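You operate a simulated robot arm through the tools that you are given. There is no shell and no other tool. Be economical: measure what you need, move in short steps, check, and stop when the job is done.

The job below is to be done with a simulated two-armed robot. You get a single attempt, and the scene is never put back.

## Task
Pour descaler into the water tank and run it through into the blue mug.
Fine: 80 to 120 ml, so the tank stands half-way from its 400 to its 600 line; hold the bottle on the board to screw its red cap tight; one 150 ml run, then off. Set down upright: descaler bottle.

Only the result counts: the job must be done as asked and must still hold three seconds after the hand-in. Knocking over, shifting, dropping, spilling or breaking anything else fails it. Lids that push on must go on centred and level and be pressed home; caps that screw on are set level and turned clockwise until they are tight.

## Robot
Two 7-joint arms with two-finger parallel grippers on one trunk, on a base that drives. Base frame: it is fixed to the floor where the robot stands at the start and does not move with it; the origin is under the middle of the robot, x ahead of it, y to its left, z up. Readings come in m, rad, newtons and seconds.
The left shoulder is at the start at [0.07, 0.163, 1.37], the right one opposite. With the tool pointing down near the work surface each hand reaches from about 0.34 to 0.86 m from the robot's upright axis, wherever it stands, measured 20 degrees to its own side. Places, roughly: blue mug (12x9x9 cm) [0.8, 0.1, 1]; neck of the descaler bottle [0.6, 0, 1.1]; top of the bamboo board [0.6, 0, 0.9]. Payload 3.43 kg a hand.
The TCP of each hand is the grasp point between the finger pads, 0.034 m short of the fingertips. In the tool frame z runs along the fingers and y along their closing line. The gripper opens to 0.128 m. The fingers are 0.024 m wide and 0.012 m thick; the gripper's body (0.048 by 0.13 m) begins 0.096 m behind the TCP.
Orientation is that of the tool frame in the base frame, as [roll, pitch, yaw] about the fixed x, y, z axes, in that order (R = Rz(yaw) Ry(pitch) Rx(roll)). With the fingers straight down and closing along the base's y, the tool's x points along the base's -x, its y along +y and its z along -z.

## Interface
- The arms move only by the tool arm_command. It takes "left_moves", "right_moves" or both (then of equal length, played together; a hand with none holds still); each is a list of rows, each a list of 2 entries, a list of its own where there are three numbers: the shift along the tool's x, y, z in units of 30 mm (1.0 is 30 mm), then the turn, a rotation vector about the tool's x, y, z in units of 6 degrees (1.0 is 6 degrees). In form: [[[dx, dy, dz], [ax, ay, az]], ...]. A call has 1 to 8 rows; each row shifts and turns the commanded pose from where the row before left it, along the tool's axes as they then stand. "left_fingers" and "right_fingers" are, for a hand that has rows, the opening, from 0 (shut) to 1 (fully open), set as the call begins (left out, the last holds). A call with a number of a shift or a turn outside -1 to 1 is refused whole. Each row takes 0.2 s and may step no farther than 0.05 m and 0.15 rad from the row before; otherwise, or with a gripper value out of range, the whole call is refused. A pose out of reach is approached as far as the arm can. The call stops where the force on the tool passes 90 N (or 10 N more than at its start, if that is more) or the arm is blocked; 0.2 s more then pass. The fingers move at their own pace (about 0.153 m/s each) and stop on an object; they squeeze with about 41 N. The grip force told is the motor's: it shows also when the fingers shut on nothing. Time passes only in rows, and 0.2 s behind the last, so rows that do not move let the fingers close. It gives the time, the measured TCP pose, the force on the tool (base axes), the opening and the grip force at its end, in the units of the frame above (readings bear some noise), with the torque about the TCP (base axes, N m) and any sound that the robot's microphone picked up.
- Cameras (640 x 400 px; columns grow to the right, rows downward): "scene" is now at [0.1473, 0.024, 1.585]; the picture's right is [0.06, -1.00, 0.00], its down [-0.64, -0.04, -0.77] and it looks along [0.77, 0.05, -0.64] (base axes); focal length 282 px, centre (320, 200). "left" rides on the left gripper at [0.076, 0.011, -0.16] in its tool frame; the picture's right is [-0.15, 0.99, 0.00], its down [-0.88, -0.13, -0.46] and it looks along [-0.45, -0.07, 0.89] (tool axes); focal length 234 px, centre (320, 200). "right" rides on the right gripper at [0.076, -0.011, -0.16] in its tool frame; the picture's right is [0.15, 0.99, 0.00], its down [-0.88, 0.13, -0.46] and it looks along [-0.45, 0.07, 0.89] (tool axes); focal length 234 px, centre (320, 200). There is no depth. A picture from a camera that has moved, and an enlarged one, comes with that camera's place and axes in the base frame and with its lens. The place of the scene camera against the robot may be out by one fixed shift of up to 0.025 m in any direction.
- grab_frame(camera): a new picture of that camera. No time passes.
- lift_body(by): slides the trunk up (or, below 0, down) by that many m; the arms and the scene camera ride with it, the base frame stays. It gives what a move gives, with no picture.
- drive_base(legs): drives the robot by 1 to 6 legs, each [ahead, left, turn to the left] in m, m and rad, along the robot's own axes; the way and the turn of a leg run together, so that a leg with both is an arc; at most 1.5 m and 3.142 rad a leg. The arms and the cameras ride along, it lands a little off, and it stops where it bumps. It gives what a move gives.
- head_to(pan, tilt): turns the head with the scene camera to pan (to the left, within 1.501 rad either way) and tilt (down, from -0.506 to 1.204), counted from straight ahead of the robot. It gives what a move gives.
- close_up(camera, box): a new picture of the part [left, top, right, bottom] of that camera's present view, enlarged. No time passes.
- close_job(): hands the job in; it is judged then, once.

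Go step by step. Nothing tells you exact positions but the pictures and the camera data: compare them with the known pose of the tool, close in by small moves and look again before you grip or let go. The budget is 120 turns and 100 pictures, counting those below and the enlarged ones. Unless the task says otherwise, let go and move clear before handing in, and close with one line.

The tools are called after ">>>" as name(argument=value, ...) on one line, values as JSON. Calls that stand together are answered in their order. arm_command: Moves the arms, as the interface text tells. Its arguments: {"type":"object","properties":{"left_moves":{"type":"array","items":{"type":"array"}},"left_fingers":{"type":"number"},"right_moves":{"type":"array","items":{"type":"array"}},"right_fingers":{"type":"number"}},"required":[]} The other tools are called the same way: lift_body (by) slides the trunk up or down; drive_base (legs) drives the base; head_to (pan, tilt) turns the head that bears the scene camera; grab_frame (camera) takes a picture; close_up (camera, box) takes an enlarged picture of a part of a camera's view; close_job () hands the job in.

At the start:

```text
t: 0.0
left_eef_pos: [0.4878, 0.1852, 1.3555]
left_tcp_rot: [-3.14, 0.001, 3.139]
left_force: [0.4, -0.2, 0.3]
left_torque: [-0.05, -0.01, -0.01]
left_opening: 0.1282
left_grip_force: 0.1
right_eef_pos: [0.4182, -0.1407, 1.2626]
right_tcp_rot: [-3.141, 0.0, -3.142]
right_force: [-0.3, -0.6, 0.3]
right_torque: [-0.01, -0.04, 0.0]
right_opening: 0.1281
right_grip_force: 0.1
trunk travel left (down, up): [-0.85, 0.09]
robot x, y, heading: [-0.0029, 0.0009, 0.0]
head pan, tilt: [0.065, 0.689]
```

scene: 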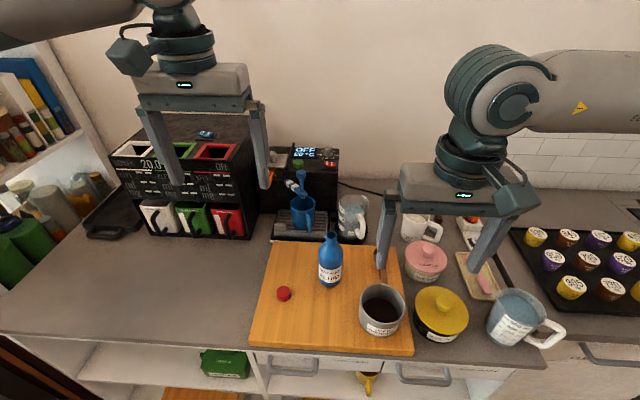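
right: 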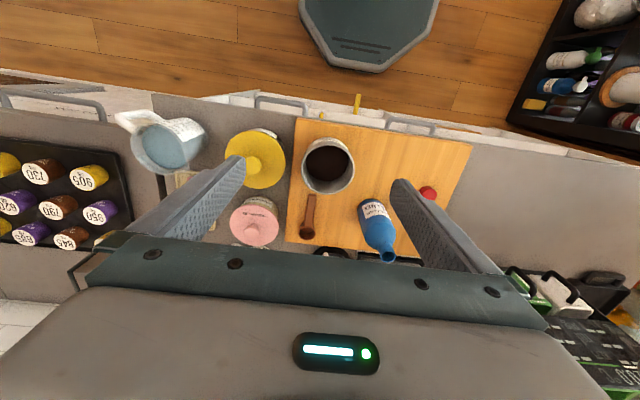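
left: 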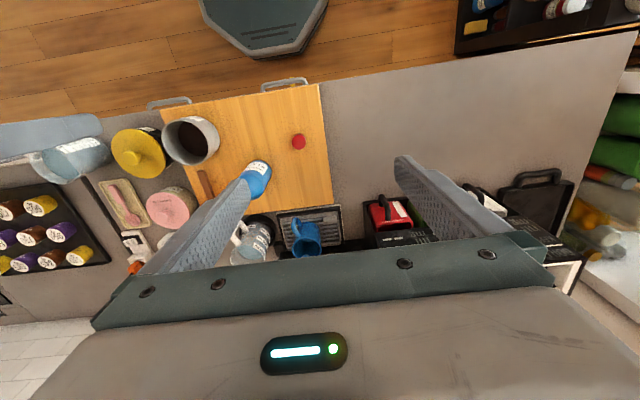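

I see the blue bottle on the board with its red cap lying beside it, and the coffee machine with the blue mug behind it. First I'll look closely at the machine, the tank and the bottle.

>>> close_up(camera="scene", box=[240, 130, 400, 250])

>>> close_up(camera="scene", box=[250, 220, 420, 350])

>>> close_up(camera="scene", box=[100, 120, 280, 250])

```text
3.33 times, centred on (320, 190) of scene
camera zoom: at [0.1473, 0.024, 1.585], right [0.06, -1.0, 0.0], down [-0.64, -0.04, -0.77], along [0.77, 0.05, -0.64], focal length 941 px, centre (320, 233)
```

zoom: 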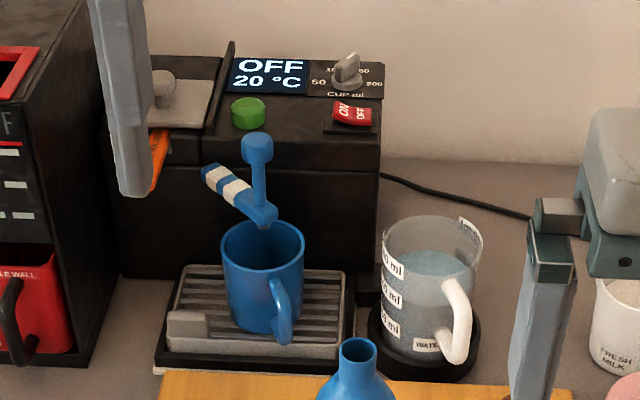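

```text
3.08 times, centred on (335, 285) of scene
camera zoom: at [0.1473, 0.024, 1.585], right [0.06, -1.0, 0.0], down [-0.64, -0.04, -0.77], along [0.77, 0.05, -0.64], focal length 869 px, centre (274, -62)
```

zoom: 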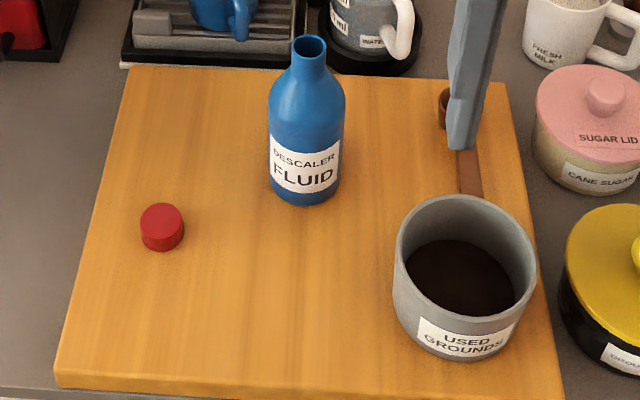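

```text
3.08 times, centred on (190, 185) of scene
camera zoom: at [0.1473, 0.024, 1.585], right [0.06, -1.0, 0.0], down [-0.64, -0.04, -0.77], along [0.77, 0.05, -0.64], focal length 869 px, centre (720, 246)
```

zoom: 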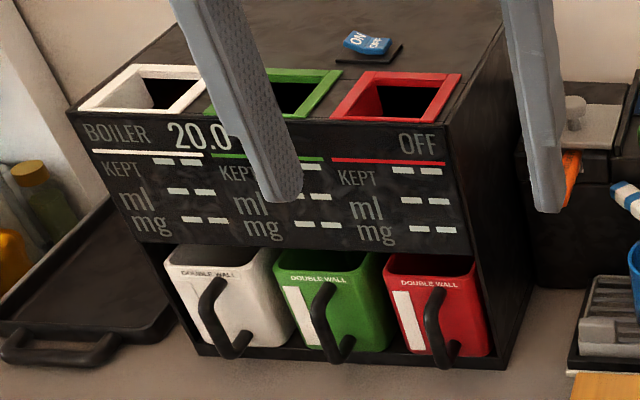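

I'll zoom in tighter on the machine controls, the blue lever and the tank markings.

>>> close_up(camera="scene", box=[270, 140, 342, 185])

>>> close_up(camera="scene", box=[270, 162, 380, 230])

>>> close_up(camera="left", box=[220, 120, 350, 265])

```text
8.89 times, centred on (306, 162) of scene
camera zoom: at [0.1473, 0.024, 1.585], right [0.06, -1.0, 0.0], down [-0.64, -0.04, -0.77], along [0.77, 0.05, -0.64], focal length 2509 px, centre (444, 533)
```

zoom: 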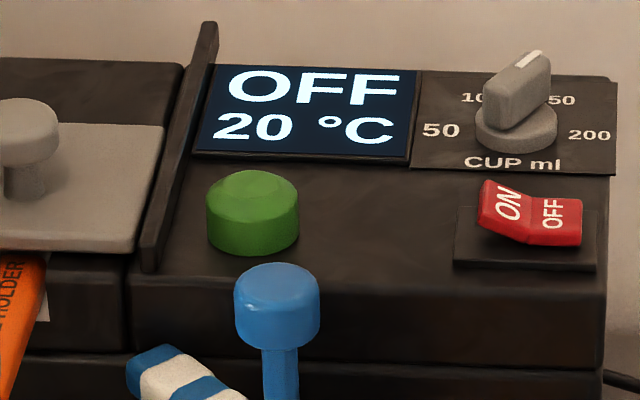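

```text
5.82 times, centred on (325, 196) of scene
camera zoom: at [0.1473, 0.024, 1.585], right [0.06, -1.0, 0.0], down [-0.64, -0.04, -0.77], along [0.77, 0.05, -0.64], focal length 1642 px, centre (291, 223)
```

zoom: 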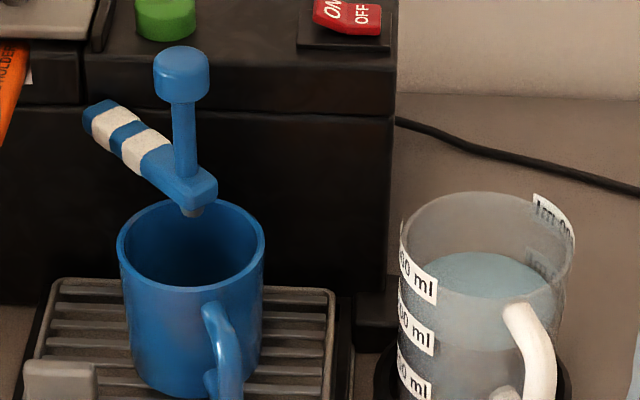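

```text
2.76 times, centred on (285, 192) of left
camera zoom: at [0.4122, 0.196, 1.5157], right [0.15, 0.99, 0.0], down [0.88, -0.13, 0.46], along [0.45, -0.07, -0.89], focal length 646 px, centre (417, 221)
```

zoom: 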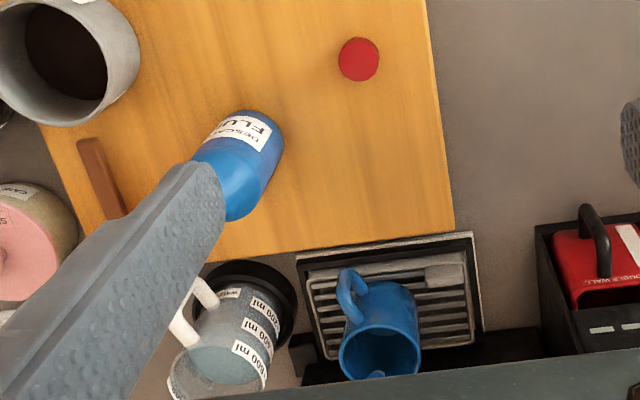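

The controls are an ON/OFF rocker, a green start button and a CUP ml knob, and the tank is the open jug on its right. I'll move the left hand high over the machine to read the knob from above.

>>> arm_command(left_moves=[[[-1, 0, 0], [0, 0, 0]], [[-1, 0, 0], [0, 0, 0]], [[-1, 0, 0], [0, 0, 0]], [[-1, 0, 0], [0, 0, 0]], [[-1, 0, 0], [0, 0, 0]], [[-1, 0, 0], [0, 0, 0]], [[-1, 0, 0], [0, 0, 0]], [[-1, 0, 0], [0, 0, 0]]])

>>> grab_frame(camera="left")

>>> close_up(camera="scene", box=[200, 130, 400, 255])

```text
t: 1.8
left_eef_pos: [0.7304, 0.1852, 1.3536]
left_tcp_rot: [3.141, -0.002, -3.14]
left_force: [0.9, 0.4, -0.4]
left_torque: [0.03, -0.02, -0.02]
left_opening: 0.1282
left_grip_force: 0.0
right_eef_pos: [0.4206, -0.1418, 1.2629]
right_tcp_rot: [3.14, 0.0, 3.14]
right_force: [-0.7, -0.6, 0.2]
right_torque: [0.02, 0.01, -0.01]
right_opening: 0.1281
right_grip_force: 0.1
trunk travel left (down, up): [-0.85, 0.09]
robot x, y, heading: [0.001, 0.0005, 0.004]
head pan, tilt: [0.065, 0.689]
```

```text
90 pictures are left
camera left: at [0.6544, 0.196, 1.5147], right [0.15, 0.99, 0.0], down [0.88, -0.13, 0.45], along [0.45, -0.07, -0.89], focal length 234 px, centre (320, 200)
```

left: 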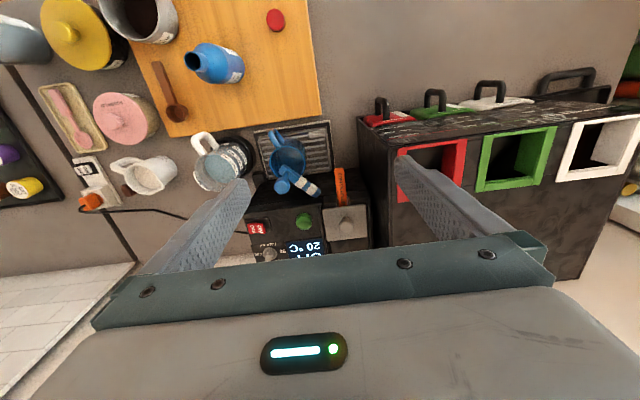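

```text
3.20 times, centred on (300, 192) of scene
camera zoom: at [0.1487, 0.0225, 1.5849], right [0.06, -1.0, 0.0], down [-0.64, -0.04, -0.77], along [0.77, 0.05, -0.64], focal length 903 px, centre (384, 224)
```

zoom: 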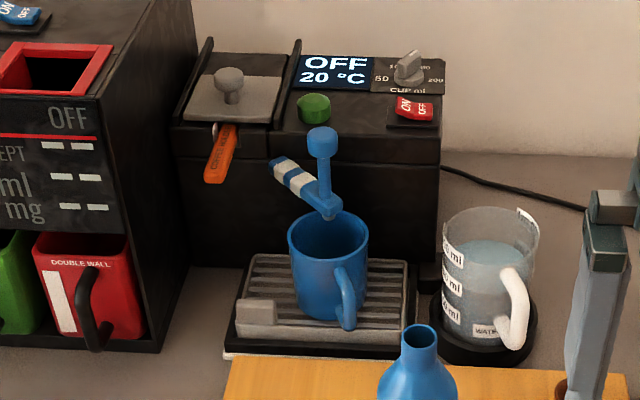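

From here I can zoom on the knob and the spout over the mug, and check the tank.

>>> close_up(camera="left", box=[240, 200, 330, 262])

>>> close_up(camera="left", box=[180, 100, 350, 215])

```text
6.45 times, centred on (285, 231) of left
camera zoom: at [0.6544, 0.196, 1.5147], right [0.15, 0.99, 0.0], down [0.88, -0.13, 0.45], along [0.45, -0.07, -0.89], focal length 1511 px, centre (546, 0)
```

zoom: 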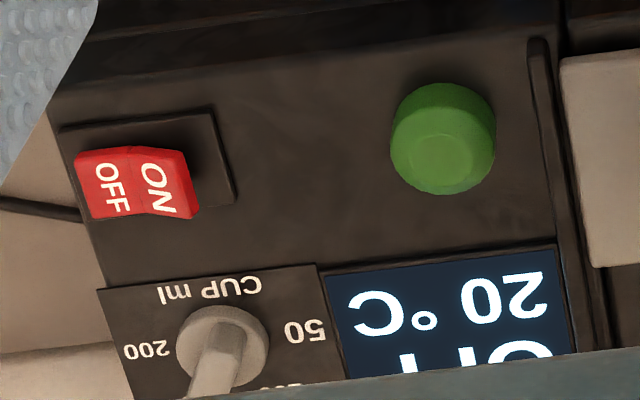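

```text
3.48 times, centred on (265, 158) of left
camera zoom: at [0.6544, 0.196, 1.5147], right [0.15, 0.99, 0.0], down [0.88, -0.13, 0.45], along [0.45, -0.07, -0.89], focal length 814 px, centre (511, 348)
```

zoom: 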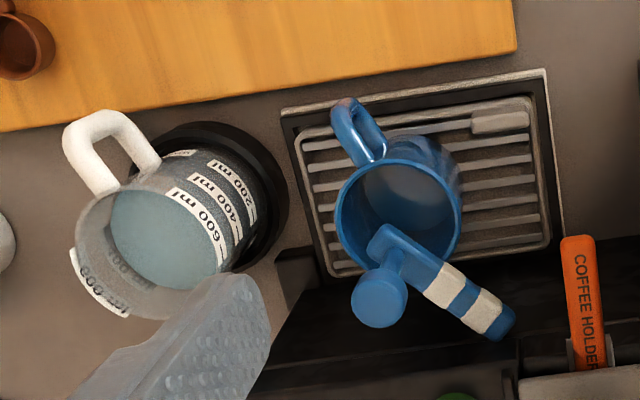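

The nozzle comes out directly over the centre of the mug, near (0.795, 0.10). Next I'll read the tank level closely and shift the left hand a bit further forward to read the knob.

>>> arm_command(left_moves=[[[-1, -1, 0], [0, 0, 0]], [[-1, -1, 0], [0, 0, 0]], [[0, -1, 0], [0, 0, 0]]])

>>> close_up(camera="left", box=[200, 100, 450, 262])

>>> close_up(camera="scene", box=[330, 190, 378, 242])

```text
t: 2.6
left_eef_pos: [0.786, 0.0957, 1.3572]
left_tcp_rot: [-3.14, 0.0, -3.14]
left_force: [-0.2, 0.6, 0.3]
left_torque: [-0.02, -0.03, 0.01]
left_opening: 0.128
left_grip_force: 0.1
right_eef_pos: [0.4169, -0.1414, 1.2647]
right_tcp_rot: [3.14, 0.003, -3.141]
right_force: [0.2, -0.9, -0.4]
right_torque: [0.0, 0.01, -0.03]
right_opening: 0.1281
right_grip_force: 0.0
trunk travel left (down, up): [-0.85, 0.09]
robot x, y, heading: [0.0025, 0.0013, -0.004]
head pan, tilt: [0.065, 0.689]
```

```text
2.47 times, centred on (325, 181) of left
camera zoom: at [0.7108, 0.1068, 1.5164], right [0.15, 0.99, 0.0], down [0.88, -0.13, 0.46], along [0.45, -0.07, -0.89], focal length 578 px, centre (308, 247)
```

zoom: 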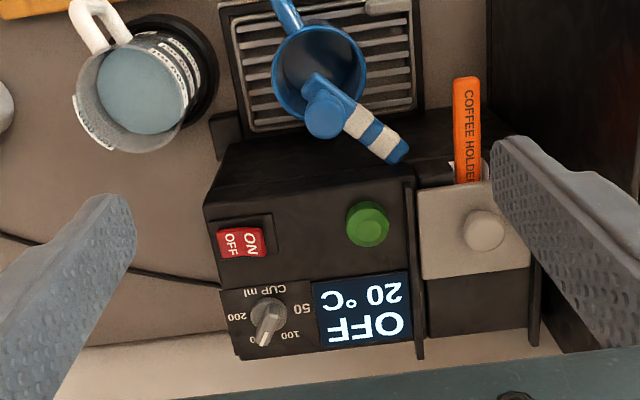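

```text
7.69 times, centred on (354, 216) of scene
camera zoom: at [0.1457, 0.0231, 1.5852], right [0.06, -1.0, 0.0], down [-0.63, -0.04, -0.77], along [0.77, 0.05, -0.64], focal length 2172 px, centre (58, 77)
```

zoom: 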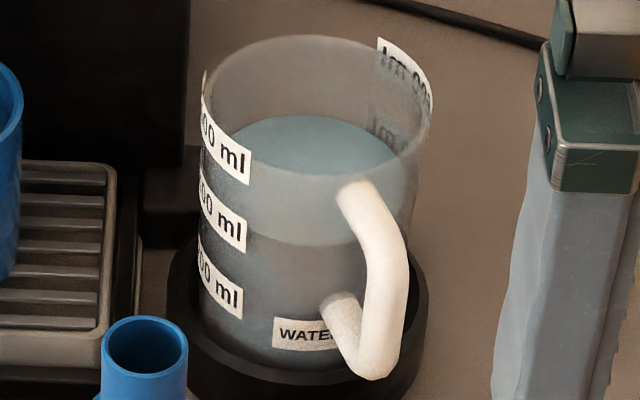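

The water sits by the 400 label, so about half a label spacing more is wanted. I'll zoom on the knob from here.

>>> close_up(camera="left", box=[280, 210, 328, 246])

>>> close_up(camera="scene", box=[314, 143, 346, 165])

```text
11.11 times, centred on (304, 228) of left
camera zoom: at [0.7108, 0.1068, 1.5164], right [0.15, 0.99, 0.0], down [0.88, -0.13, 0.46], along [0.45, -0.07, -0.89], focal length 2602 px, centre (498, -111)
```

zoom: 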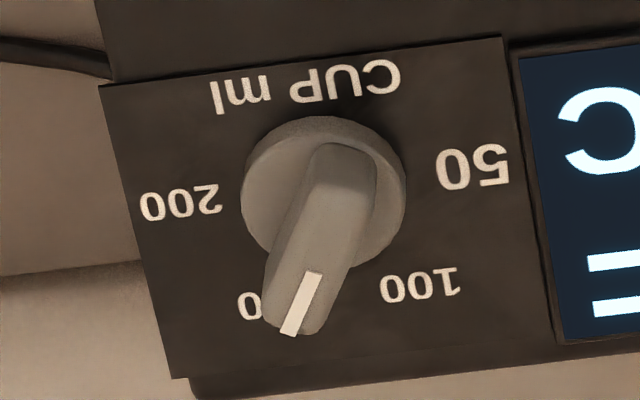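

```text
16.00 times, centred on (330, 154) of scene
camera zoom: at [0.1457, 0.0231, 1.5852], right [0.06, -1.0, 0.0], down [-0.63, -0.04, -0.77], along [0.77, 0.05, -0.64], focal length 4517 px, centre (160, 936)
```

zoom: 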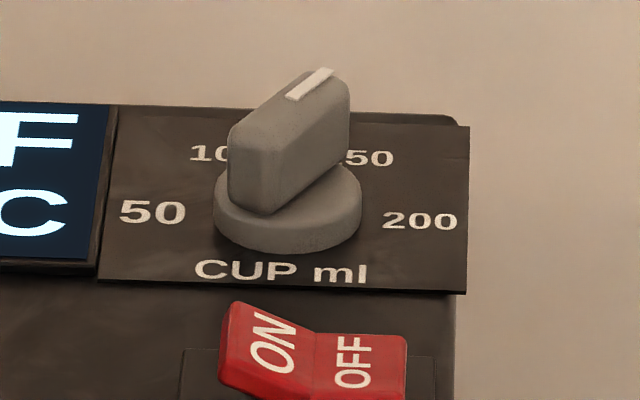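

The knob already points at 150, so it needs no turning. Plan: the right hand fetches the red cap near (0.535, 0.123), and the left hand will pour and then hold the bottle. I'm clearing the left arm to the left and bringing the right hand over the cap.

>>> arm_command(left_moves=[[[1, 1, 0], [0, 0, 0]], [[1, 1, 0], [0, 0, 0]], [[1, 1, 0], [0, 0, 0]], [[1, 1, 0], [0, 0, 0]], [[1, 1, 0], [0, 0, 0]], [[1, 1, 0], [0, 0, 0]], [[1, 1, 0], [0, 0, 0]], [[1, 1, 0], [0, 0, 0]]], right_moves=[[[0, 0, 0], [0, 0, 0]], [[0, 0, 0], [0, 0, 0]], [[0, 0, 0], [0, 0, 0]], [[-0.5, 1, 0], [0, 0, 0]], [[-0.5, 1, 0], [0, 0, 0]], [[-0.5, 1, 0], [0, 0, 0]], [[-0.5, 1, 0], [0, 0, 0]], [[-0.5, 1, 0], [0, 0, 0]]])

>>> grab_frame(camera="right")

>>> grab_frame(camera="scene")

```text
t: 4.4
left_eef_pos: [0.5455, 0.34, 1.3573]
left_tcp_rot: [-3.138, 0.003, -3.141]
left_force: [0.4, 1.3, -0.5]
left_torque: [-0.06, 0.02, -0.02]
left_opening: 0.128
left_grip_force: 0.1
right_eef_pos: [0.4917, 0.0119, 1.2636]
right_tcp_rot: [-3.14, 0.002, 3.141]
right_force: [-0.6, -0.5, -0.9]
right_torque: [-0.03, -0.02, 0.01]
right_opening: 0.128
right_grip_force: 0.1
trunk travel left (down, up): [-0.85, 0.09]
robot x, y, heading: [0.0029, 0.0029, -0.002]
head pan, tilt: [0.065, 0.689]
```

```text
82 pictures are left
camera right: at [0.416, 0.0016, 1.4255], right [-0.14, 0.99, 0.0], down [0.88, 0.13, 0.46], along [0.45, 0.06, -0.89], focal length 234 px, centre (320, 200)
```

right: 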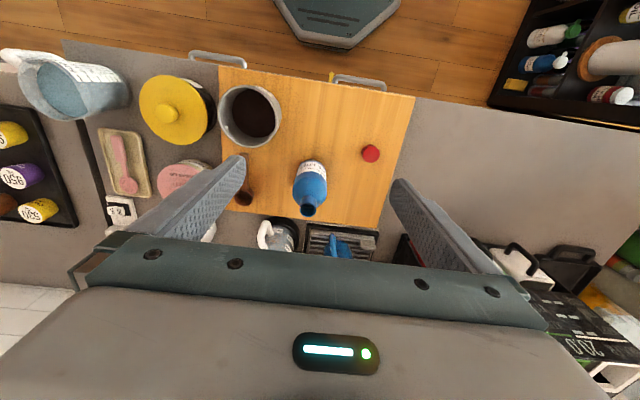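

```text
81 pictures are left
camera scene: at [0.1458, 0.0288, 1.5852], right [0.06, -1.0, 0.0], down [-0.63, -0.04, -0.77], along [0.77, 0.05, -0.64], focal length 282 px, centre (320, 200)
```

scene: 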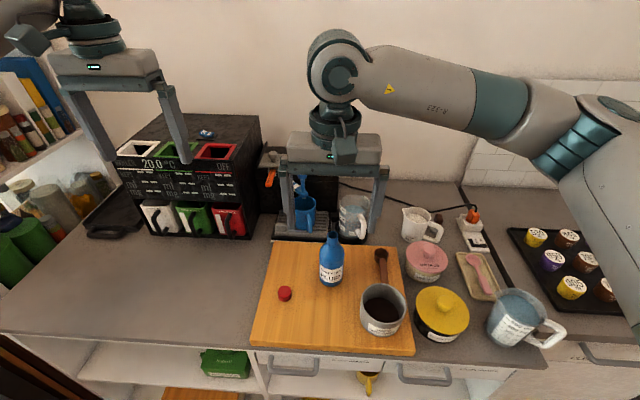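

The cap lies at (0.536, 0.125) and the bottle neck at (0.600, 0.007, 1.104). I'm going over the cap with the right hand and down part way.

>>> arm_command(right_moves=[[[-0.37, 0.94, 0], [0, 0, 0]], [[-0.37, 0.94, 0.5], [0, 0, 0]], [[-0.37, 0.94, 0.5], [0, 0, 0]], [[-0.37, 0.94, 1], [0, 0, 0]], [[0, 0, 1], [0, 0, 0]], [[0, 0, 1], [0, 0, 0]], [[0, 0, 1], [0, 0, 0]], [[0, 0, 1], [0, 0, 0]]], right_fingers=0.5)

>>> grab_frame(camera="right")

```text
t: 6.2
left_eef_pos: [0.5472, 0.3354, 1.3576]
left_tcp_rot: [3.14, -0.002, -3.139]
left_force: [-0.6, -0.2, 0.2]
left_torque: [-0.02, 0.0, 0.0]
left_opening: 0.1281
left_grip_force: 0.1
right_eef_pos: [0.5379, 0.1238, 1.0832]
right_tcp_rot: [3.139, 0.0, 3.138]
right_force: [-0.6, 0.4, 0.0]
right_torque: [0.02, -0.01, 0.0]
right_opening: 0.0642
right_grip_force: 0.1
trunk travel left (down, up): [-0.85, 0.09]
robot x, y, heading: [0.0019, -0.0045, -0.0]
head pan, tilt: [0.065, 0.689]
```

```text
80 pictures are left
camera right: at [0.4628, 0.1122, 1.2449], right [-0.15, 0.99, 0.0], down [0.88, 0.13, 0.46], along [0.45, 0.07, -0.89], focal length 234 px, centre (320, 200)
```

right: 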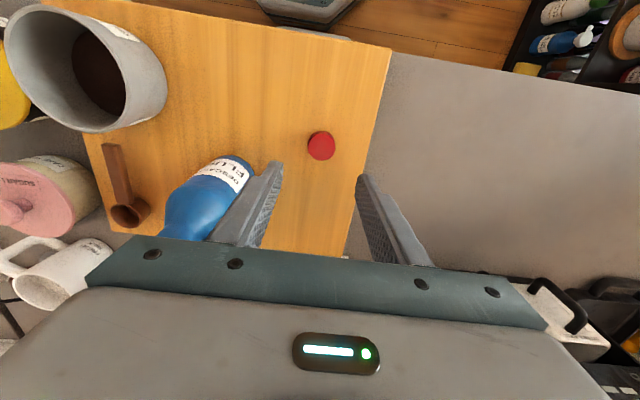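

The cap is centred under the hand to within a few millimetres. I'm lowering most of the way and checking once more.

>>> arm_command(right_moves=[[[0.1, 0.04, 1], [0, 0, 0]], [[0, 0, 1], [0, 0, 0]], [[0, 0, 1], [0, 0, 0]], [[0, 0, 0.6], [0, 0, 0]]])

>>> close_up(camera="right", box=[200, 50, 440, 250])

>>> close_up(camera="scene", box=[235, 230, 365, 320])

```text
t: 7.2
left_eef_pos: [0.5476, 0.3352, 1.3565]
left_tcp_rot: [3.141, 0.0, -3.141]
left_force: [0.6, 0.4, 0.1]
left_torque: [-0.02, 0.01, 0.02]
left_opening: 0.128
left_grip_force: 0.0
right_eef_pos: [0.5359, 0.1236, 0.9745]
right_tcp_rot: [-3.141, 0.001, 3.141]
right_force: [0.1, -0.1, 0.5]
right_torque: [0.0, 0.03, 0.0]
right_opening: 0.064
right_grip_force: 0.1
trunk travel left (down, up): [-0.85, 0.09]
robot x, y, heading: [-0.0003, 0.0004, -0.001]
head pan, tilt: [0.065, 0.689]
```

```text
2.00 times, centred on (320, 150) of right
camera zoom: at [0.4604, 0.1122, 1.1362], right [-0.15, 0.99, 0.0], down [0.88, 0.13, 0.46], along [0.45, 0.07, -0.89], focal length 468 px, centre (320, 300)
```

zoom: 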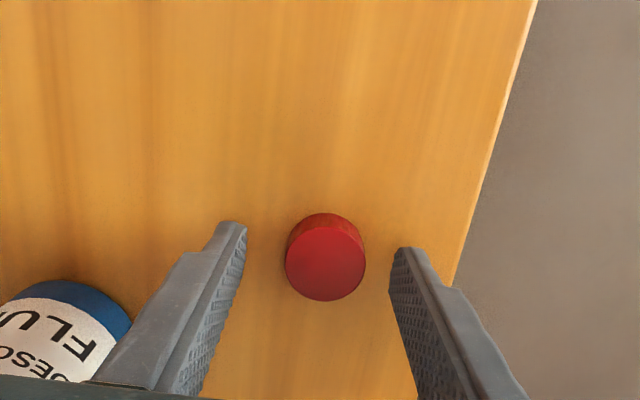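

```text
4.44 times, centred on (300, 275) of scene
camera zoom: at [0.1476, 0.0243, 1.585], right [0.06, -1.0, 0.0], down [-0.64, -0.04, -0.77], along [0.77, 0.05, -0.64], focal length 1255 px, centre (409, -133)
```

zoom: 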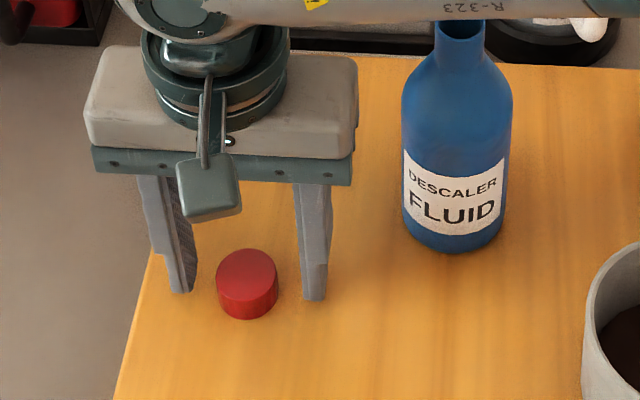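

The cap is about 3 mm further out along x and y. I'm nudging, lowering to 0.96 and closing gently on it.

>>> arm_command(right_moves=[[[-0.07, 0.09, 0.3], [0, 0, 0]], [[0, 0, 0.2], [0, 0, 0]]])

>>> close_up(camera="right", box=[200, 50, 440, 250])

```text
t: 7.8
left_eef_pos: [0.5432, 0.3342, 1.3591]
left_tcp_rot: [-3.141, 0.002, -3.14]
left_force: [0.3, -0.5, 0.2]
left_torque: [-0.01, -0.03, 0.03]
left_opening: 0.1282
left_grip_force: 0.2
right_eef_pos: [0.5362, 0.1256, 0.9639]
right_tcp_rot: [3.138, 0.007, 3.141]
right_force: [1.9, -0.3, 25.1]
right_torque: [-0.92, 0.2, 0.23]
right_opening: 0.0641
right_grip_force: 0.2
trunk travel left (down, up): [-0.85, 0.09]
robot x, y, heading: [0.0008, -0.0018, 0.002]
head pan, tilt: [0.065, 0.689]
```

```text
2.00 times, centred on (320, 150) of right
camera zoom: at [0.4603, 0.1145, 1.1251], right [-0.15, 0.99, 0.0], down [0.88, 0.13, 0.46], along [0.46, 0.07, -0.89], focal length 468 px, centre (320, 300)
```

zoom: 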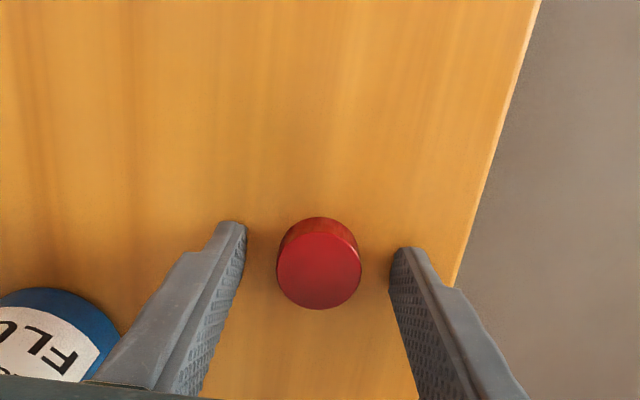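

The tips touched the board, so its top is at z≈0.929. I'm lifting 5 mm, closing on the cap, then raising it.

>>> arm_command(right_moves=[[[0, 0, -0.25], [0, 0, 0]]])

>>> arm_command(right_moves=[[[0, 0, 0], [0, 0, 0]], [[0, 0, 0], [0, 0, 0]], [[0, 0, 0], [0, 0, 0]]], right_fingers=0)

>>> arm_command(right_moves=[[[0, 0, -1], [0, 0, 0]], [[0, 0, -1], [0, 0, 0]], [[0, 0, -1], [0, 0, 0]], [[0, 0, -1], [0, 0, 0]], [[0, 0, -1], [0, 0, 0]], [[0, 0, -1], [0, 0, 0]]])

>>> close_up(camera="right", box=[200, 50, 440, 250])

>>> grab_frame(camera="scene")

```text
t: 8.2
left_eef_pos: [0.5483, 0.3366, 1.3559]
left_tcp_rot: [3.14, -0.001, -3.141]
left_force: [-0.5, -0.9, 0.4]
left_torque: [0.0, 0.03, 0.0]
left_opening: 0.1278
left_grip_force: 0.1
right_eef_pos: [0.5384, 0.1266, 0.9658]
right_tcp_rot: [-3.141, -0.003, 3.139]
right_force: [0.5, -0.4, 0.6]
right_torque: [-0.01, 0.0, 0.01]
right_opening: 0.0642
right_grip_force: 0.0
trunk travel left (down, up): [-0.85, 0.09]
robot x, y, heading: [-0.0021, -0.0027, -0.001]
head pan, tilt: [0.065, 0.689]
```

```text
t: 9.0
left_eef_pos: [0.5456, 0.3355, 1.3579]
left_tcp_rot: [-3.141, 0.0, -3.142]
left_force: [-0.1, 0.6, -0.7]
left_torque: [-0.01, 0.02, 0.01]
left_opening: 0.1281
left_grip_force: 0.1
right_eef_pos: [0.5366, 0.1267, 0.9684]
right_tcp_rot: [3.14, 0.0, 3.14]
right_force: [0.6, -0.5, -0.2]
right_torque: [0.03, 0.01, 0.0]
right_opening: 0.0343
right_grip_force: 41.6
trunk travel left (down, up): [-0.85, 0.09]
robot x, y, heading: [-0.0017, -0.0043, 0.003]
head pan, tilt: [0.065, 0.689]
```

```text
t: 10.4
left_eef_pos: [0.5475, 0.336, 1.3574]
left_tcp_rot: [3.141, 0.0, 3.14]
left_force: [0.4, -0.7, 0.8]
left_torque: [-0.01, -0.04, -0.03]
left_opening: 0.1281
left_grip_force: 0.0
right_eef_pos: [0.5361, 0.1256, 1.1484]
right_tcp_rot: [3.14, 0.0, 3.141]
right_force: [0.6, -0.1, -0.3]
right_torque: [0.01, 0.02, -0.05]
right_opening: 0.034
right_grip_force: 41.0
trunk travel left (down, up): [-0.85, 0.09]
robot x, y, heading: [-0.0002, -0.0008, 0.0]
head pan, tilt: [0.065, 0.689]
```

```text
2.00 times, centred on (320, 150) of right
camera zoom: at [0.4617, 0.1158, 1.31], right [-0.15, 0.99, 0.0], down [0.88, 0.13, 0.46], along [0.45, 0.07, -0.89], focal length 468 px, centre (320, 300)
```

zoom: 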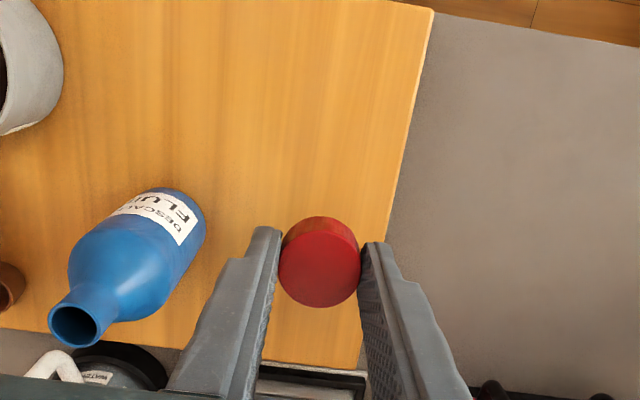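

```text
75 pictures are left
camera scene: at [0.1468, 0.0244, 1.585], right [0.06, -1.0, 0.0], down [-0.64, -0.04, -0.77], along [0.77, 0.05, -0.64], focal length 282 px, centre (320, 200)
```

scene: 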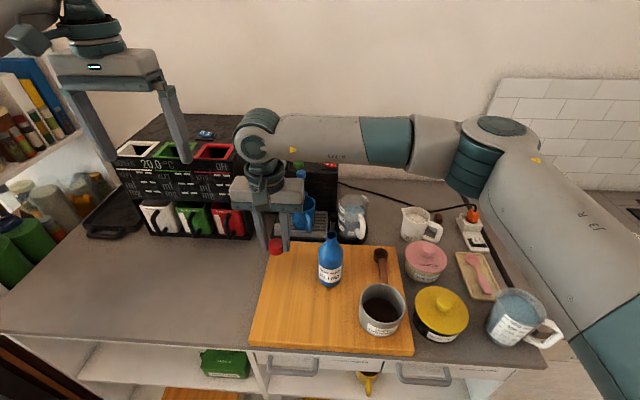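

The cap is firmly held (0.034 m wide). Now I'll take the right hand up and away to the right while the left hand turns to point right.

>>> arm_command(left_moves=[[[0, 0, 0], [0, 0, 1]], [[0, 0, 0], [0, 0, 1]], [[0, 0, 0], [0, 0, 1]], [[0, 0, 0], [0, 0, 1]], [[0, 0, 0], [0, 0, 1]], [[0, 0, 0], [0, 0, 1]], [[0, 0, 0], [0, 0, 1]], [[0, 0, 0], [0, 0, 1]]], right_moves=[[[0, -0.5, -1], [0, 0, 0]], [[0, -1, -1], [0, 0, 0]], [[0, -1, -1], [0, 0, 0]], [[0, -1, -0.5], [0, 0, 0]], [[0, -1, 0], [0, 0, 0]], [[0, -1, 0], [0, 0, 0]], [[0, -1, 0], [0, 0, 0]], [[0, -1, 0], [0, 0, 0]]])

>>> arm_command(left_moves=[[[0, 0, 0], [0, 0, 1]], [[0, 0, 0], [0, 0, 1]], [[0, 0, 0], [0, 0, 1]], [[0, 0, 0], [0, 0, 1]], [[0, 0, 0], [0, 0, 1]], [[0, 0, 0], [0, 0, 1]], [[0, 0, 0], [0, 0, 1]], [[0, 0, 0], [0, -1, 0]]], right_moves=[[[0, -1, 0], [0, 0, 0]], [[0, -1, 0], [0, 0, 0]], [[0, -1, 0], [0, 0, 0]], [[0, -1, 0], [0, 0, 0]], [[0, -1, 0], [0, 0, 0]], [[0, 0, 0], [0, 0, 0]], [[0, 0, 0], [0, 0, 0]], [[0, 0, 0], [0, 0, 0]]])

>>> arm_command(left_moves=[[[0, 0, 0], [0, -1, 0]], [[0, 0, 0], [0, -1, 0]], [[0, 0, 0], [0, -1, 0]], [[0, 0, 0], [0, -1, 0]], [[0, 0, 0], [0, -1, 0]], [[0, 0, 0], [0, -1, 0]], [[0, 0, 0], [0, -1, 0]], [[0, 0, 0], [0, -1, 0]]])

>>> grab_frame(camera="scene")

```text
t: 12.2
left_eef_pos: [0.5474, 0.3328, 1.356]
left_tcp_rot: [3.141, -0.001, 2.304]
left_force: [0.5, -0.2, 0.5]
left_torque: [0.03, 0.0, 0.0]
left_opening: 0.1282
left_grip_force: 0.0
right_eef_pos: [0.5364, -0.1021, 1.2531]
right_tcp_rot: [3.141, 0.001, -3.14]
right_force: [-1.4, -0.8, 0.0]
right_torque: [0.04, -0.03, -0.01]
right_opening: 0.0341
right_grip_force: 40.9
trunk travel left (down, up): [-0.85, 0.09]
robot x, y, heading: [-0.0018, -0.0036, 0.001]
head pan, tilt: [0.065, 0.689]
```

```text
t: 14.0
left_eef_pos: [0.5468, 0.3356, 1.3563]
left_tcp_rot: [3.138, 0.107, 1.571]
left_force: [0.0, 0.9, 0.4]
left_torque: [-0.03, 0.03, 0.0]
left_opening: 0.128
left_grip_force: 0.1
right_eef_pos: [0.536, -0.2483, 1.2524]
right_tcp_rot: [-3.141, 0.0, 3.139]
right_force: [0.9, 0.1, -0.1]
right_torque: [-0.03, -0.03, -0.01]
right_opening: 0.0344
right_grip_force: 40.7
trunk travel left (down, up): [-0.85, 0.09]
robot x, y, heading: [-0.0023, 0.0012, -0.002]
head pan, tilt: [0.065, 0.689]
```

```text
t: 15.8
left_eef_pos: [0.5473, 0.3346, 1.3559]
left_tcp_rot: [-3.142, 0.948, 1.57]
left_force: [0.5, 0.8, 0.0]
left_torque: [-0.02, 0.0, -0.03]
left_opening: 0.1282
left_grip_force: 0.1
right_eef_pos: [0.5369, -0.2475, 1.2527]
right_tcp_rot: [-3.141, 0.0, 3.14]
right_force: [0.8, 0.5, -0.4]
right_torque: [-0.01, -0.01, -0.03]
right_opening: 0.0339
right_grip_force: 40.5
trunk travel left (down, up): [-0.85, 0.09]
robot x, y, heading: [-0.0009, -0.0028, -0.0]
head pan, tilt: [0.065, 0.689]
```

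```text
74 pictures are left
camera scene: at [0.1473, 0.025, 1.5851], right [0.06, -1.0, 0.0], down [-0.64, -0.04, -0.77], along [0.77, 0.05, -0.64], focal length 282 px, centre (320, 200)
```

scene: 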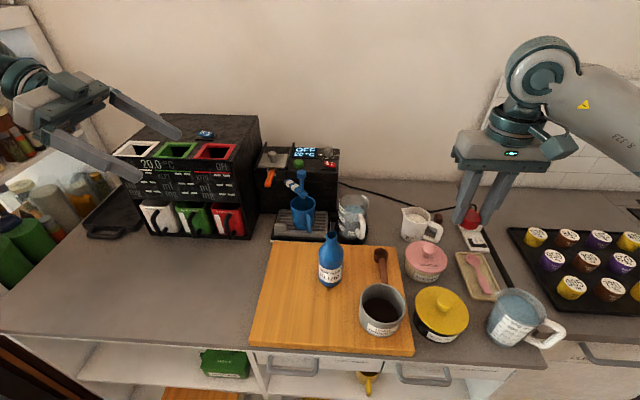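

The left hand now points right and down, and the right hand with the cap is clear. I'm bringing the left hand to a stand-off beside the bottle.

>>> arm_command(left_moves=[[[0, 0, 0], [0, -0.95, 0]], [[0.48, 0.16, 0.96], [0, 0, 0]], [[0.48, 0.16, 0.96], [0, 0, 0]], [[0.48, 0.16, 0.96], [0, 0, 0]], [[0.48, 0.16, 0.96], [0, 0, 0]], [[0.48, 0.16, 0.96], [0, 0, 0]], [[0.48, 0.16, 0.96], [0, 0, 0]], [[0.48, 0.16, 0.96], [0, 0, 0]]], left_fingers=1)

>>> arm_command(left_moves=[[[0.48, 0.16, 0.96], [0, 0, 0]], [[0.48, 0.16, 0.96], [0, 0, 0]], [[0.48, 0.16, 0.96], [0, 0, 0]], [[0.48, 0.16, 0.96], [0, 0, 0]]])

>>> grab_frame(camera="left")

>>> close_up(camera="scene", box=[220, 190, 430, 320])

```text
t: 17.6
left_eef_pos: [0.5827, 0.2108, 1.1654]
left_tcp_rot: [3.141, 1.042, 1.571]
left_force: [0.2, -0.8, -0.2]
left_torque: [0.01, 0.0, 0.0]
left_opening: 0.1281
left_grip_force: 0.1
right_eef_pos: [0.5367, -0.2501, 1.2518]
right_tcp_rot: [-3.14, 0.003, 3.14]
right_force: [0.3, 0.1, 0.2]
right_torque: [0.02, 0.01, 0.01]
right_opening: 0.0343
right_grip_force: 41.4
trunk travel left (down, up): [-0.85, 0.09]
robot x, y, heading: [-0.0005, -0.0004, 0.002]
head pan, tilt: [0.065, 0.689]
```

```text
t: 18.6
left_eef_pos: [0.6009, 0.1407, 1.0576]
left_tcp_rot: [-3.14, 1.043, 1.573]
left_force: [0.1, -0.3, 0.9]
left_torque: [-0.01, 0.03, 0.01]
left_opening: 0.1278
left_grip_force: 0.0
right_eef_pos: [0.537, -0.2494, 1.2518]
right_tcp_rot: [3.141, -0.001, 3.14]
right_force: [-0.4, -0.2, -1.1]
right_torque: [0.03, 0.05, 0.0]
right_opening: 0.0343
right_grip_force: 41.2
trunk travel left (down, up): [-0.85, 0.09]
robot x, y, heading: [0.0015, -0.0009, -0.004]
head pan, tilt: [0.065, 0.689]
```

```text
73 pictures are left
camera left: at [0.6123, 0.3164, 1.0733], right [0.99, -0.07, 0.13], down [-0.13, -0.05, 0.99], along [-0.07, -1.0, -0.06], focal length 234 px, centre (320, 200)
```

left: 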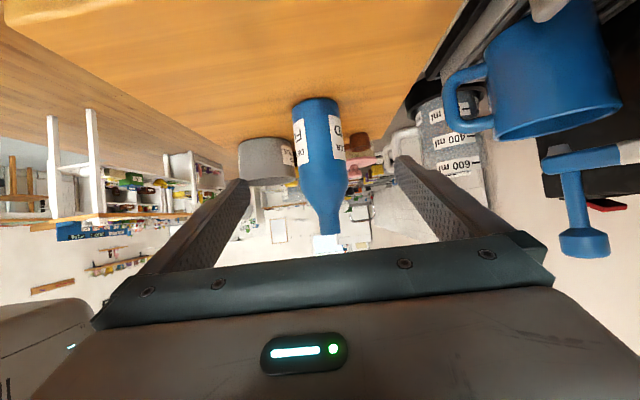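

```text
3.05 times, centred on (325, 255) of scene
camera zoom: at [0.148, 0.0233, 1.585], right [0.06, -1.0, 0.0], down [-0.64, -0.04, -0.77], along [0.77, 0.05, -0.64], focal length 860 px, centre (305, 32)
```

zoom: 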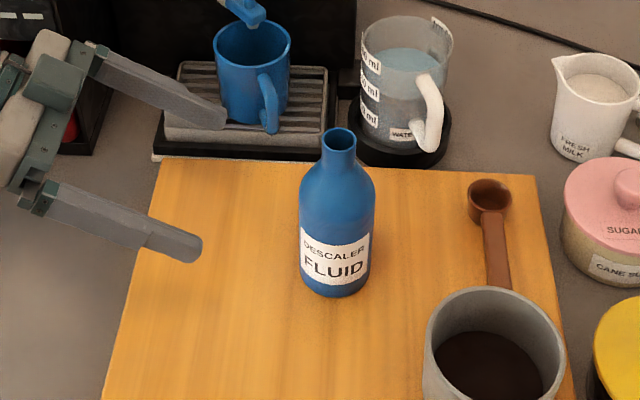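

The bottle sits centred between the fingers at about x≈0.599. I'm advancing 0.15 m along the fingers and closing.

>>> arm_command(left_moves=[[[0, -0.05, 1], [0, 0, 0]], [[0, 0, 1], [0, 0, 0]], [[0, 0, 1], [0, 0, 0]], [[0, 0, 1], [0, 0, 0]], [[0, 0, 1], [0, 0, 0]]])

>>> grab_frame(camera="left")

>>> close_up(camera="scene", box=[220, 190, 430, 320])

```text
t: 19.8
left_eef_pos: [0.5992, 0.0089, 0.9817]
left_tcp_rot: [3.14, 1.044, 1.573]
left_force: [-0.4, -0.4, 0.0]
left_torque: [-0.03, 0.03, 0.01]
left_opening: 0.1281
left_grip_force: 0.0
right_eef_pos: [0.5372, -0.2499, 1.2535]
right_tcp_rot: [3.141, 0.0, 3.14]
right_force: [0.2, 0.3, -0.1]
right_torque: [0.01, 0.03, 0.01]
right_opening: 0.0343
right_grip_force: 40.9
trunk travel left (down, up): [-0.85, 0.09]
robot x, y, heading: [0.0008, 0.0002, 0.004]
head pan, tilt: [0.065, 0.689]
```

```text
71 pictures are left
camera left: at [0.6106, 0.186, 0.9972], right [0.99, -0.07, 0.13], down [-0.13, -0.05, 0.99], along [-0.07, -1.0, -0.06], focal length 234 px, centre (320, 200)
```

left: 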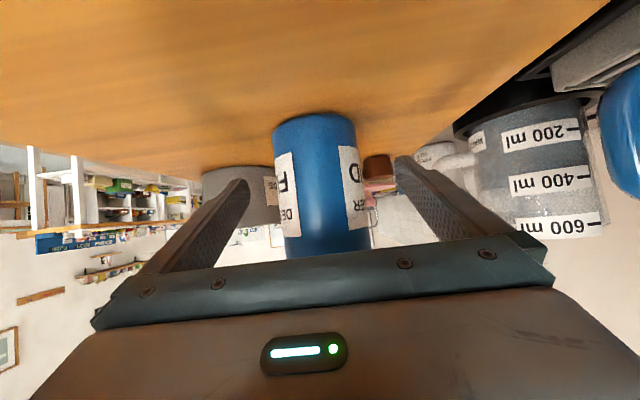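

```text
3.05 times, centred on (325, 255) of scene
camera zoom: at [0.1477, 0.0227, 1.585], right [0.06, -1.0, 0.0], down [-0.64, -0.04, -0.77], along [0.77, 0.05, -0.64], focal length 860 px, centre (305, 32)
```

zoom: 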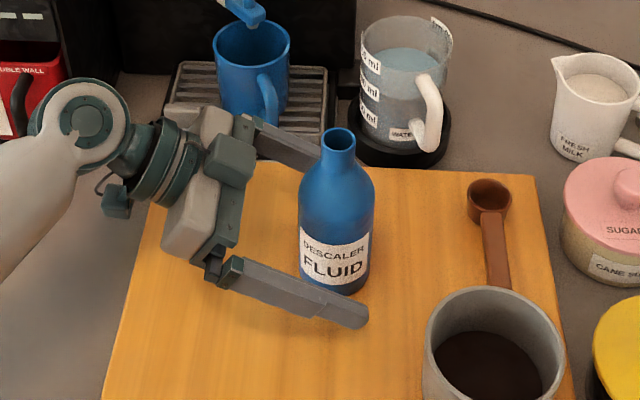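

Good alignment, and this camera sees the tank edge-on. I'll read the level, then close the fingers.

>>> close_up(camera="left", box=[450, 90, 620, 250])

>>> arm_command(left_moves=[[[0, 0, 0], [0, 0, 0]], [[0, 0, 0], [0, 0, 0]], [[0, 0, 0], [0, 0, 0]]], left_fingers=0)

```text
2.50 times, centred on (535, 170) of left
camera zoom: at [0.6106, 0.186, 0.9972], right [0.99, -0.07, 0.13], down [-0.13, -0.05, 0.99], along [-0.07, -1.0, -0.06], focal length 585 px, centre (-218, 275)
```

zoom: 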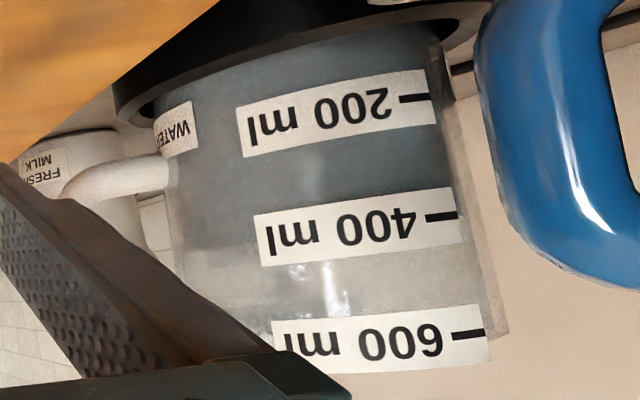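

```text
t: 20.6
left_eef_pos: [0.5996, 0.0114, 0.9816]
left_tcp_rot: [-3.141, 1.043, 1.57]
left_force: [-0.4, 0.7, -0.2]
left_torque: [-0.06, 0.04, -0.02]
left_opening: 0.0628
left_grip_force: 41.0
right_eef_pos: [0.5358, -0.2489, 1.2531]
right_tcp_rot: [3.141, -0.001, 3.139]
right_force: [-0.5, 0.1, -0.1]
right_torque: [-0.02, 0.01, 0.0]
right_opening: 0.0342
right_grip_force: 41.0
trunk travel left (down, up): [-0.85, 0.09]
robot x, y, heading: [-0.0011, 0.0013, 0.002]
head pan, tilt: [0.065, 0.689]
```

The bottle is gripped and the tank reads 400 at its tick. I'm lifting it 9 cm straight up, then turning it 45° about the vertical so the hand comes to its front-left, clear of the spout when pouring.

>>> arm_command(left_moves=[[[-0.866, 0, -0.5], [0, 0, 0]], [[-0.866, 0, -0.5], [0, 0, 0]], [[-0.866, 0, -0.5], [0, 0, 0]], [[0, 0, 0], [-0.8, 0, -0.46]], [[0, 0, 0], [-0.8, 0, -0.46]], [[0, 0, 0], [-0.8, 0, -0.46]], [[0, 0, 0], [-0.8, 0, -0.46]]])

>>> arm_command(left_moves=[[[0, 0, 0], [-0.8, 0, -0.46]], [[0, 0, 0], [-0.8, 0, -0.46]], [[0, 0, 0], [-0.8, 0, -0.46]], [[0, 0, 0], [-0.8, 0, -0.46]]])

>>> grab_frame(camera="scene")

```text
t: 22.2
left_eef_pos: [0.5984, 0.012, 1.0732]
left_tcp_rot: [3.138, 1.044, 1.957]
left_force: [0.2, -0.3, -2.6]
left_torque: [0.04, -0.01, -0.01]
left_opening: 0.063
left_grip_force: 41.1
right_eef_pos: [0.5372, -0.2491, 1.2515]
right_tcp_rot: [-3.141, 0.001, 3.14]
right_force: [0.4, -0.5, -0.2]
right_torque: [0.01, -0.03, -0.03]
right_opening: 0.034
right_grip_force: 40.6
trunk travel left (down, up): [-0.85, 0.09]
robot x, y, heading: [-0.002, 0.0002, 0.002]
head pan, tilt: [0.065, 0.689]
```

```text
t: 23.2
left_eef_pos: [0.5987, 0.011, 1.0734]
left_tcp_rot: [3.134, 1.042, 2.339]
left_force: [0.3, -0.2, -2.7]
left_torque: [-0.01, 0.02, 0.02]
left_opening: 0.0627
left_grip_force: 41.0
right_eef_pos: [0.5375, -0.25, 1.2518]
right_tcp_rot: [3.141, 0.0, 3.139]
right_force: [-0.3, 0.0, -0.6]
right_torque: [0.01, -0.02, -0.03]
right_opening: 0.0343
right_grip_force: 41.2
trunk travel left (down, up): [-0.85, 0.09]
robot x, y, heading: [0.0014, -0.0021, 0.002]
head pan, tilt: [0.065, 0.689]
```

```text
68 pictures are left
camera scene: at [0.147, 0.0232, 1.5851], right [0.06, -1.0, 0.0], down [-0.64, -0.04, -0.77], along [0.77, 0.05, -0.64], focal length 282 px, centre (320, 200)
```

scene: 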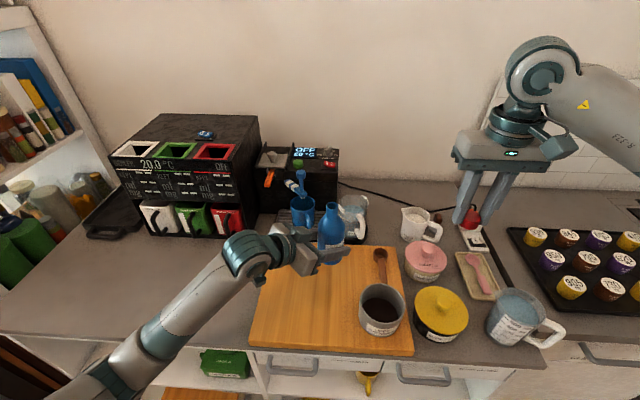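

The bottle weighs about 2.6 N in hand and is upright. I'm moving it in front of the tank and starting the forward tilt to 30°, where nothing should flow yet.

>>> arm_command(left_moves=[[[-0.34, -0.09, 0.88], [0, 0, 0]], [[-0.34, -0.09, 0.88], [0, 0, 0]], [[-0.34, -0.09, 0.88], [0, 0, 0]], [[0, 0, 0], [0.36, 0.695, -0.623]], [[0, 0, 0], [0.36, 0.695, -0.623]], [[0, 0, 0], [0.36, 0.695, -0.623]], [[0, 0, 0], [0.36, 0.695, -0.623]], [[0, 0, 0], [0.36, 0.695, -0.623]]])

>>> close_up(camera="scene", box=[220, 130, 420, 270])

```text
t: 25.0
left_eef_pos: [0.6518, -0.0553, 1.0593]
left_tcp_rot: [-2.691, 0.611, 2.69]
left_force: [-0.3, 0.5, -3.1]
left_torque: [-0.03, 0.03, 0.03]
left_opening: 0.0631
left_grip_force: 40.9
right_eef_pos: [0.5367, -0.2498, 1.2509]
right_tcp_rot: [-3.141, -0.001, -3.141]
right_force: [0.3, -0.7, -0.2]
right_torque: [0.0, 0.0, -0.04]
right_opening: 0.034
right_grip_force: 40.9
trunk travel left (down, up): [-0.85, 0.09]
robot x, y, heading: [-0.0034, 0.0005, -0.001]
head pan, tilt: [0.065, 0.689]
```

```text
2.86 times, centred on (320, 200) of scene
camera zoom: at [0.1481, 0.0235, 1.5849], right [0.06, -1.0, 0.0], down [-0.64, -0.04, -0.77], along [0.77, 0.05, -0.64], focal length 807 px, centre (320, 200)
```

zoom: 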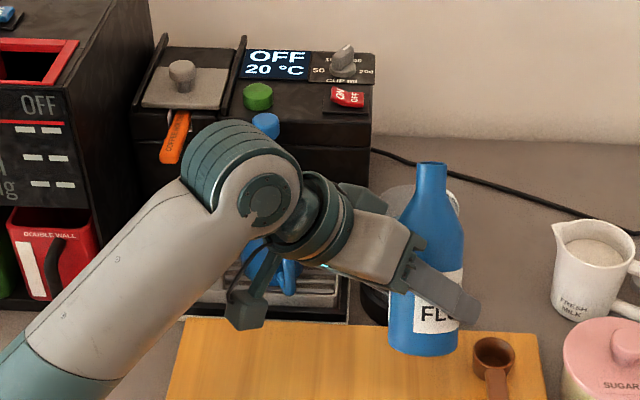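

The tilt works. I'm bringing the right hand's camera round to watch the tank while tilting on to 48°.

>>> arm_command(left_moves=[[[0, 0, 0], [0.36, 0.695, -0.623]], [[0, 0, 0], [0.36, 0.695, -0.623]], [[0, 0, 0], [0.36, 0.695, -0.623]], [[0, 0, 0], [0, 0, 0]], [[0, 0, 0], [0, 0, 0]]], right_moves=[[[-1, -0.2, 0], [0, 0, 0]], [[-1, -0.2, 0], [0, 0, 0]], [[-1, -0.2, 0], [0, 0, 0]], [[-1, -0.2, 0], [0, 0, 0]], [[-1, -0.2, 0], [0, 0, 0]]])

>>> grab_frame(camera="right")

>>> grab_frame(camera="scene")

```text
t: 26.2
left_eef_pos: [0.6532, -0.0557, 1.0581]
left_tcp_rot: [-2.546, 0.325, 2.756]
left_force: [-0.5, 0.2, -3.3]
left_torque: [0.0, 0.05, 0.0]
left_opening: 0.0629
left_grip_force: 41.2
right_eef_pos: [0.6889, -0.2783, 1.2521]
right_tcp_rot: [-3.141, -0.001, 3.141]
right_force: [-0.5, -0.1, -0.3]
right_torque: [-0.01, 0.05, -0.01]
right_opening: 0.0341
right_grip_force: 41.2
trunk travel left (down, up): [-0.85, 0.09]
robot x, y, heading: [0.0019, 0.0001, 0.003]
head pan, tilt: [0.065, 0.689]
```

```text
66 pictures are left
camera right: at [0.6147, -0.2888, 1.4148], right [-0.15, 0.99, 0.0], down [0.88, 0.13, 0.45], along [0.45, 0.07, -0.89], focal length 234 px, centre (320, 200)
```

right: 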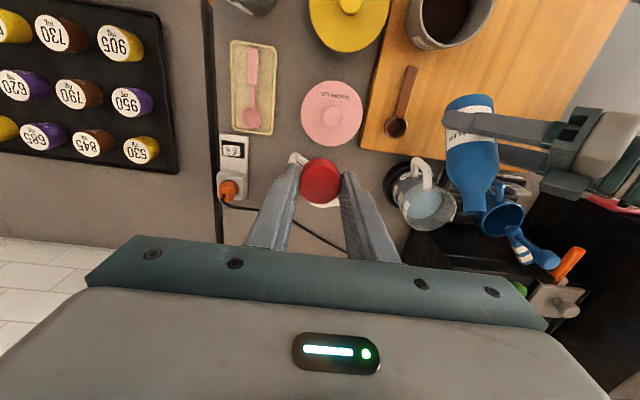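

```text
65 pictures are left
camera scene: at [0.1488, 0.0245, 1.5849], right [0.06, -1.0, 0.0], down [-0.64, -0.04, -0.77], along [0.77, 0.05, -0.64], focal length 282 px, centre (320, 200)
```

scene: 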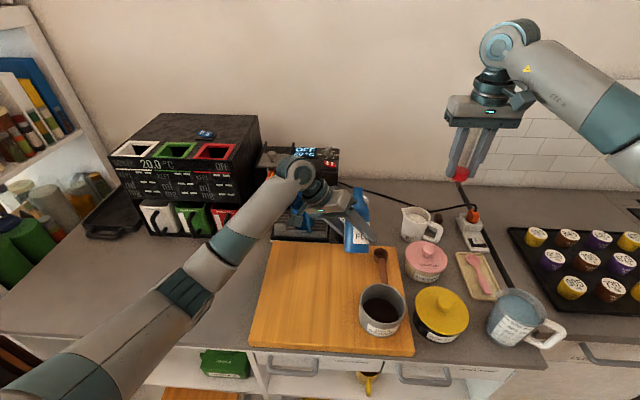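

I'll zoom to see the bottle mouth relative to the tank.

>>> close_up(camera="right", box=[370, 80, 560, 260])

```text
2.22 times, centred on (465, 170) of right
camera zoom: at [0.6147, -0.2888, 1.4148], right [-0.15, 0.99, 0.0], down [0.88, 0.13, 0.45], along [0.45, 0.07, -0.89], focal length 520 px, centre (-2, 267)
```

zoom: 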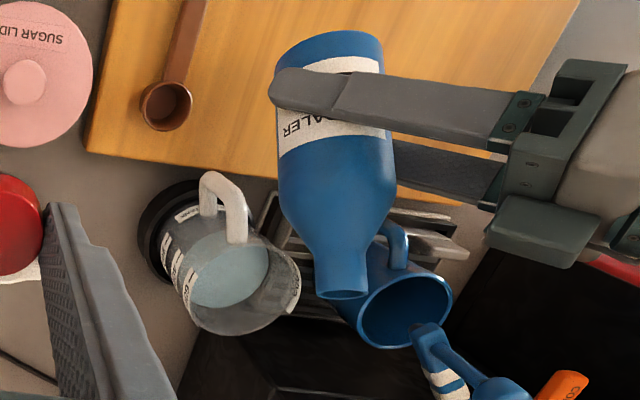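

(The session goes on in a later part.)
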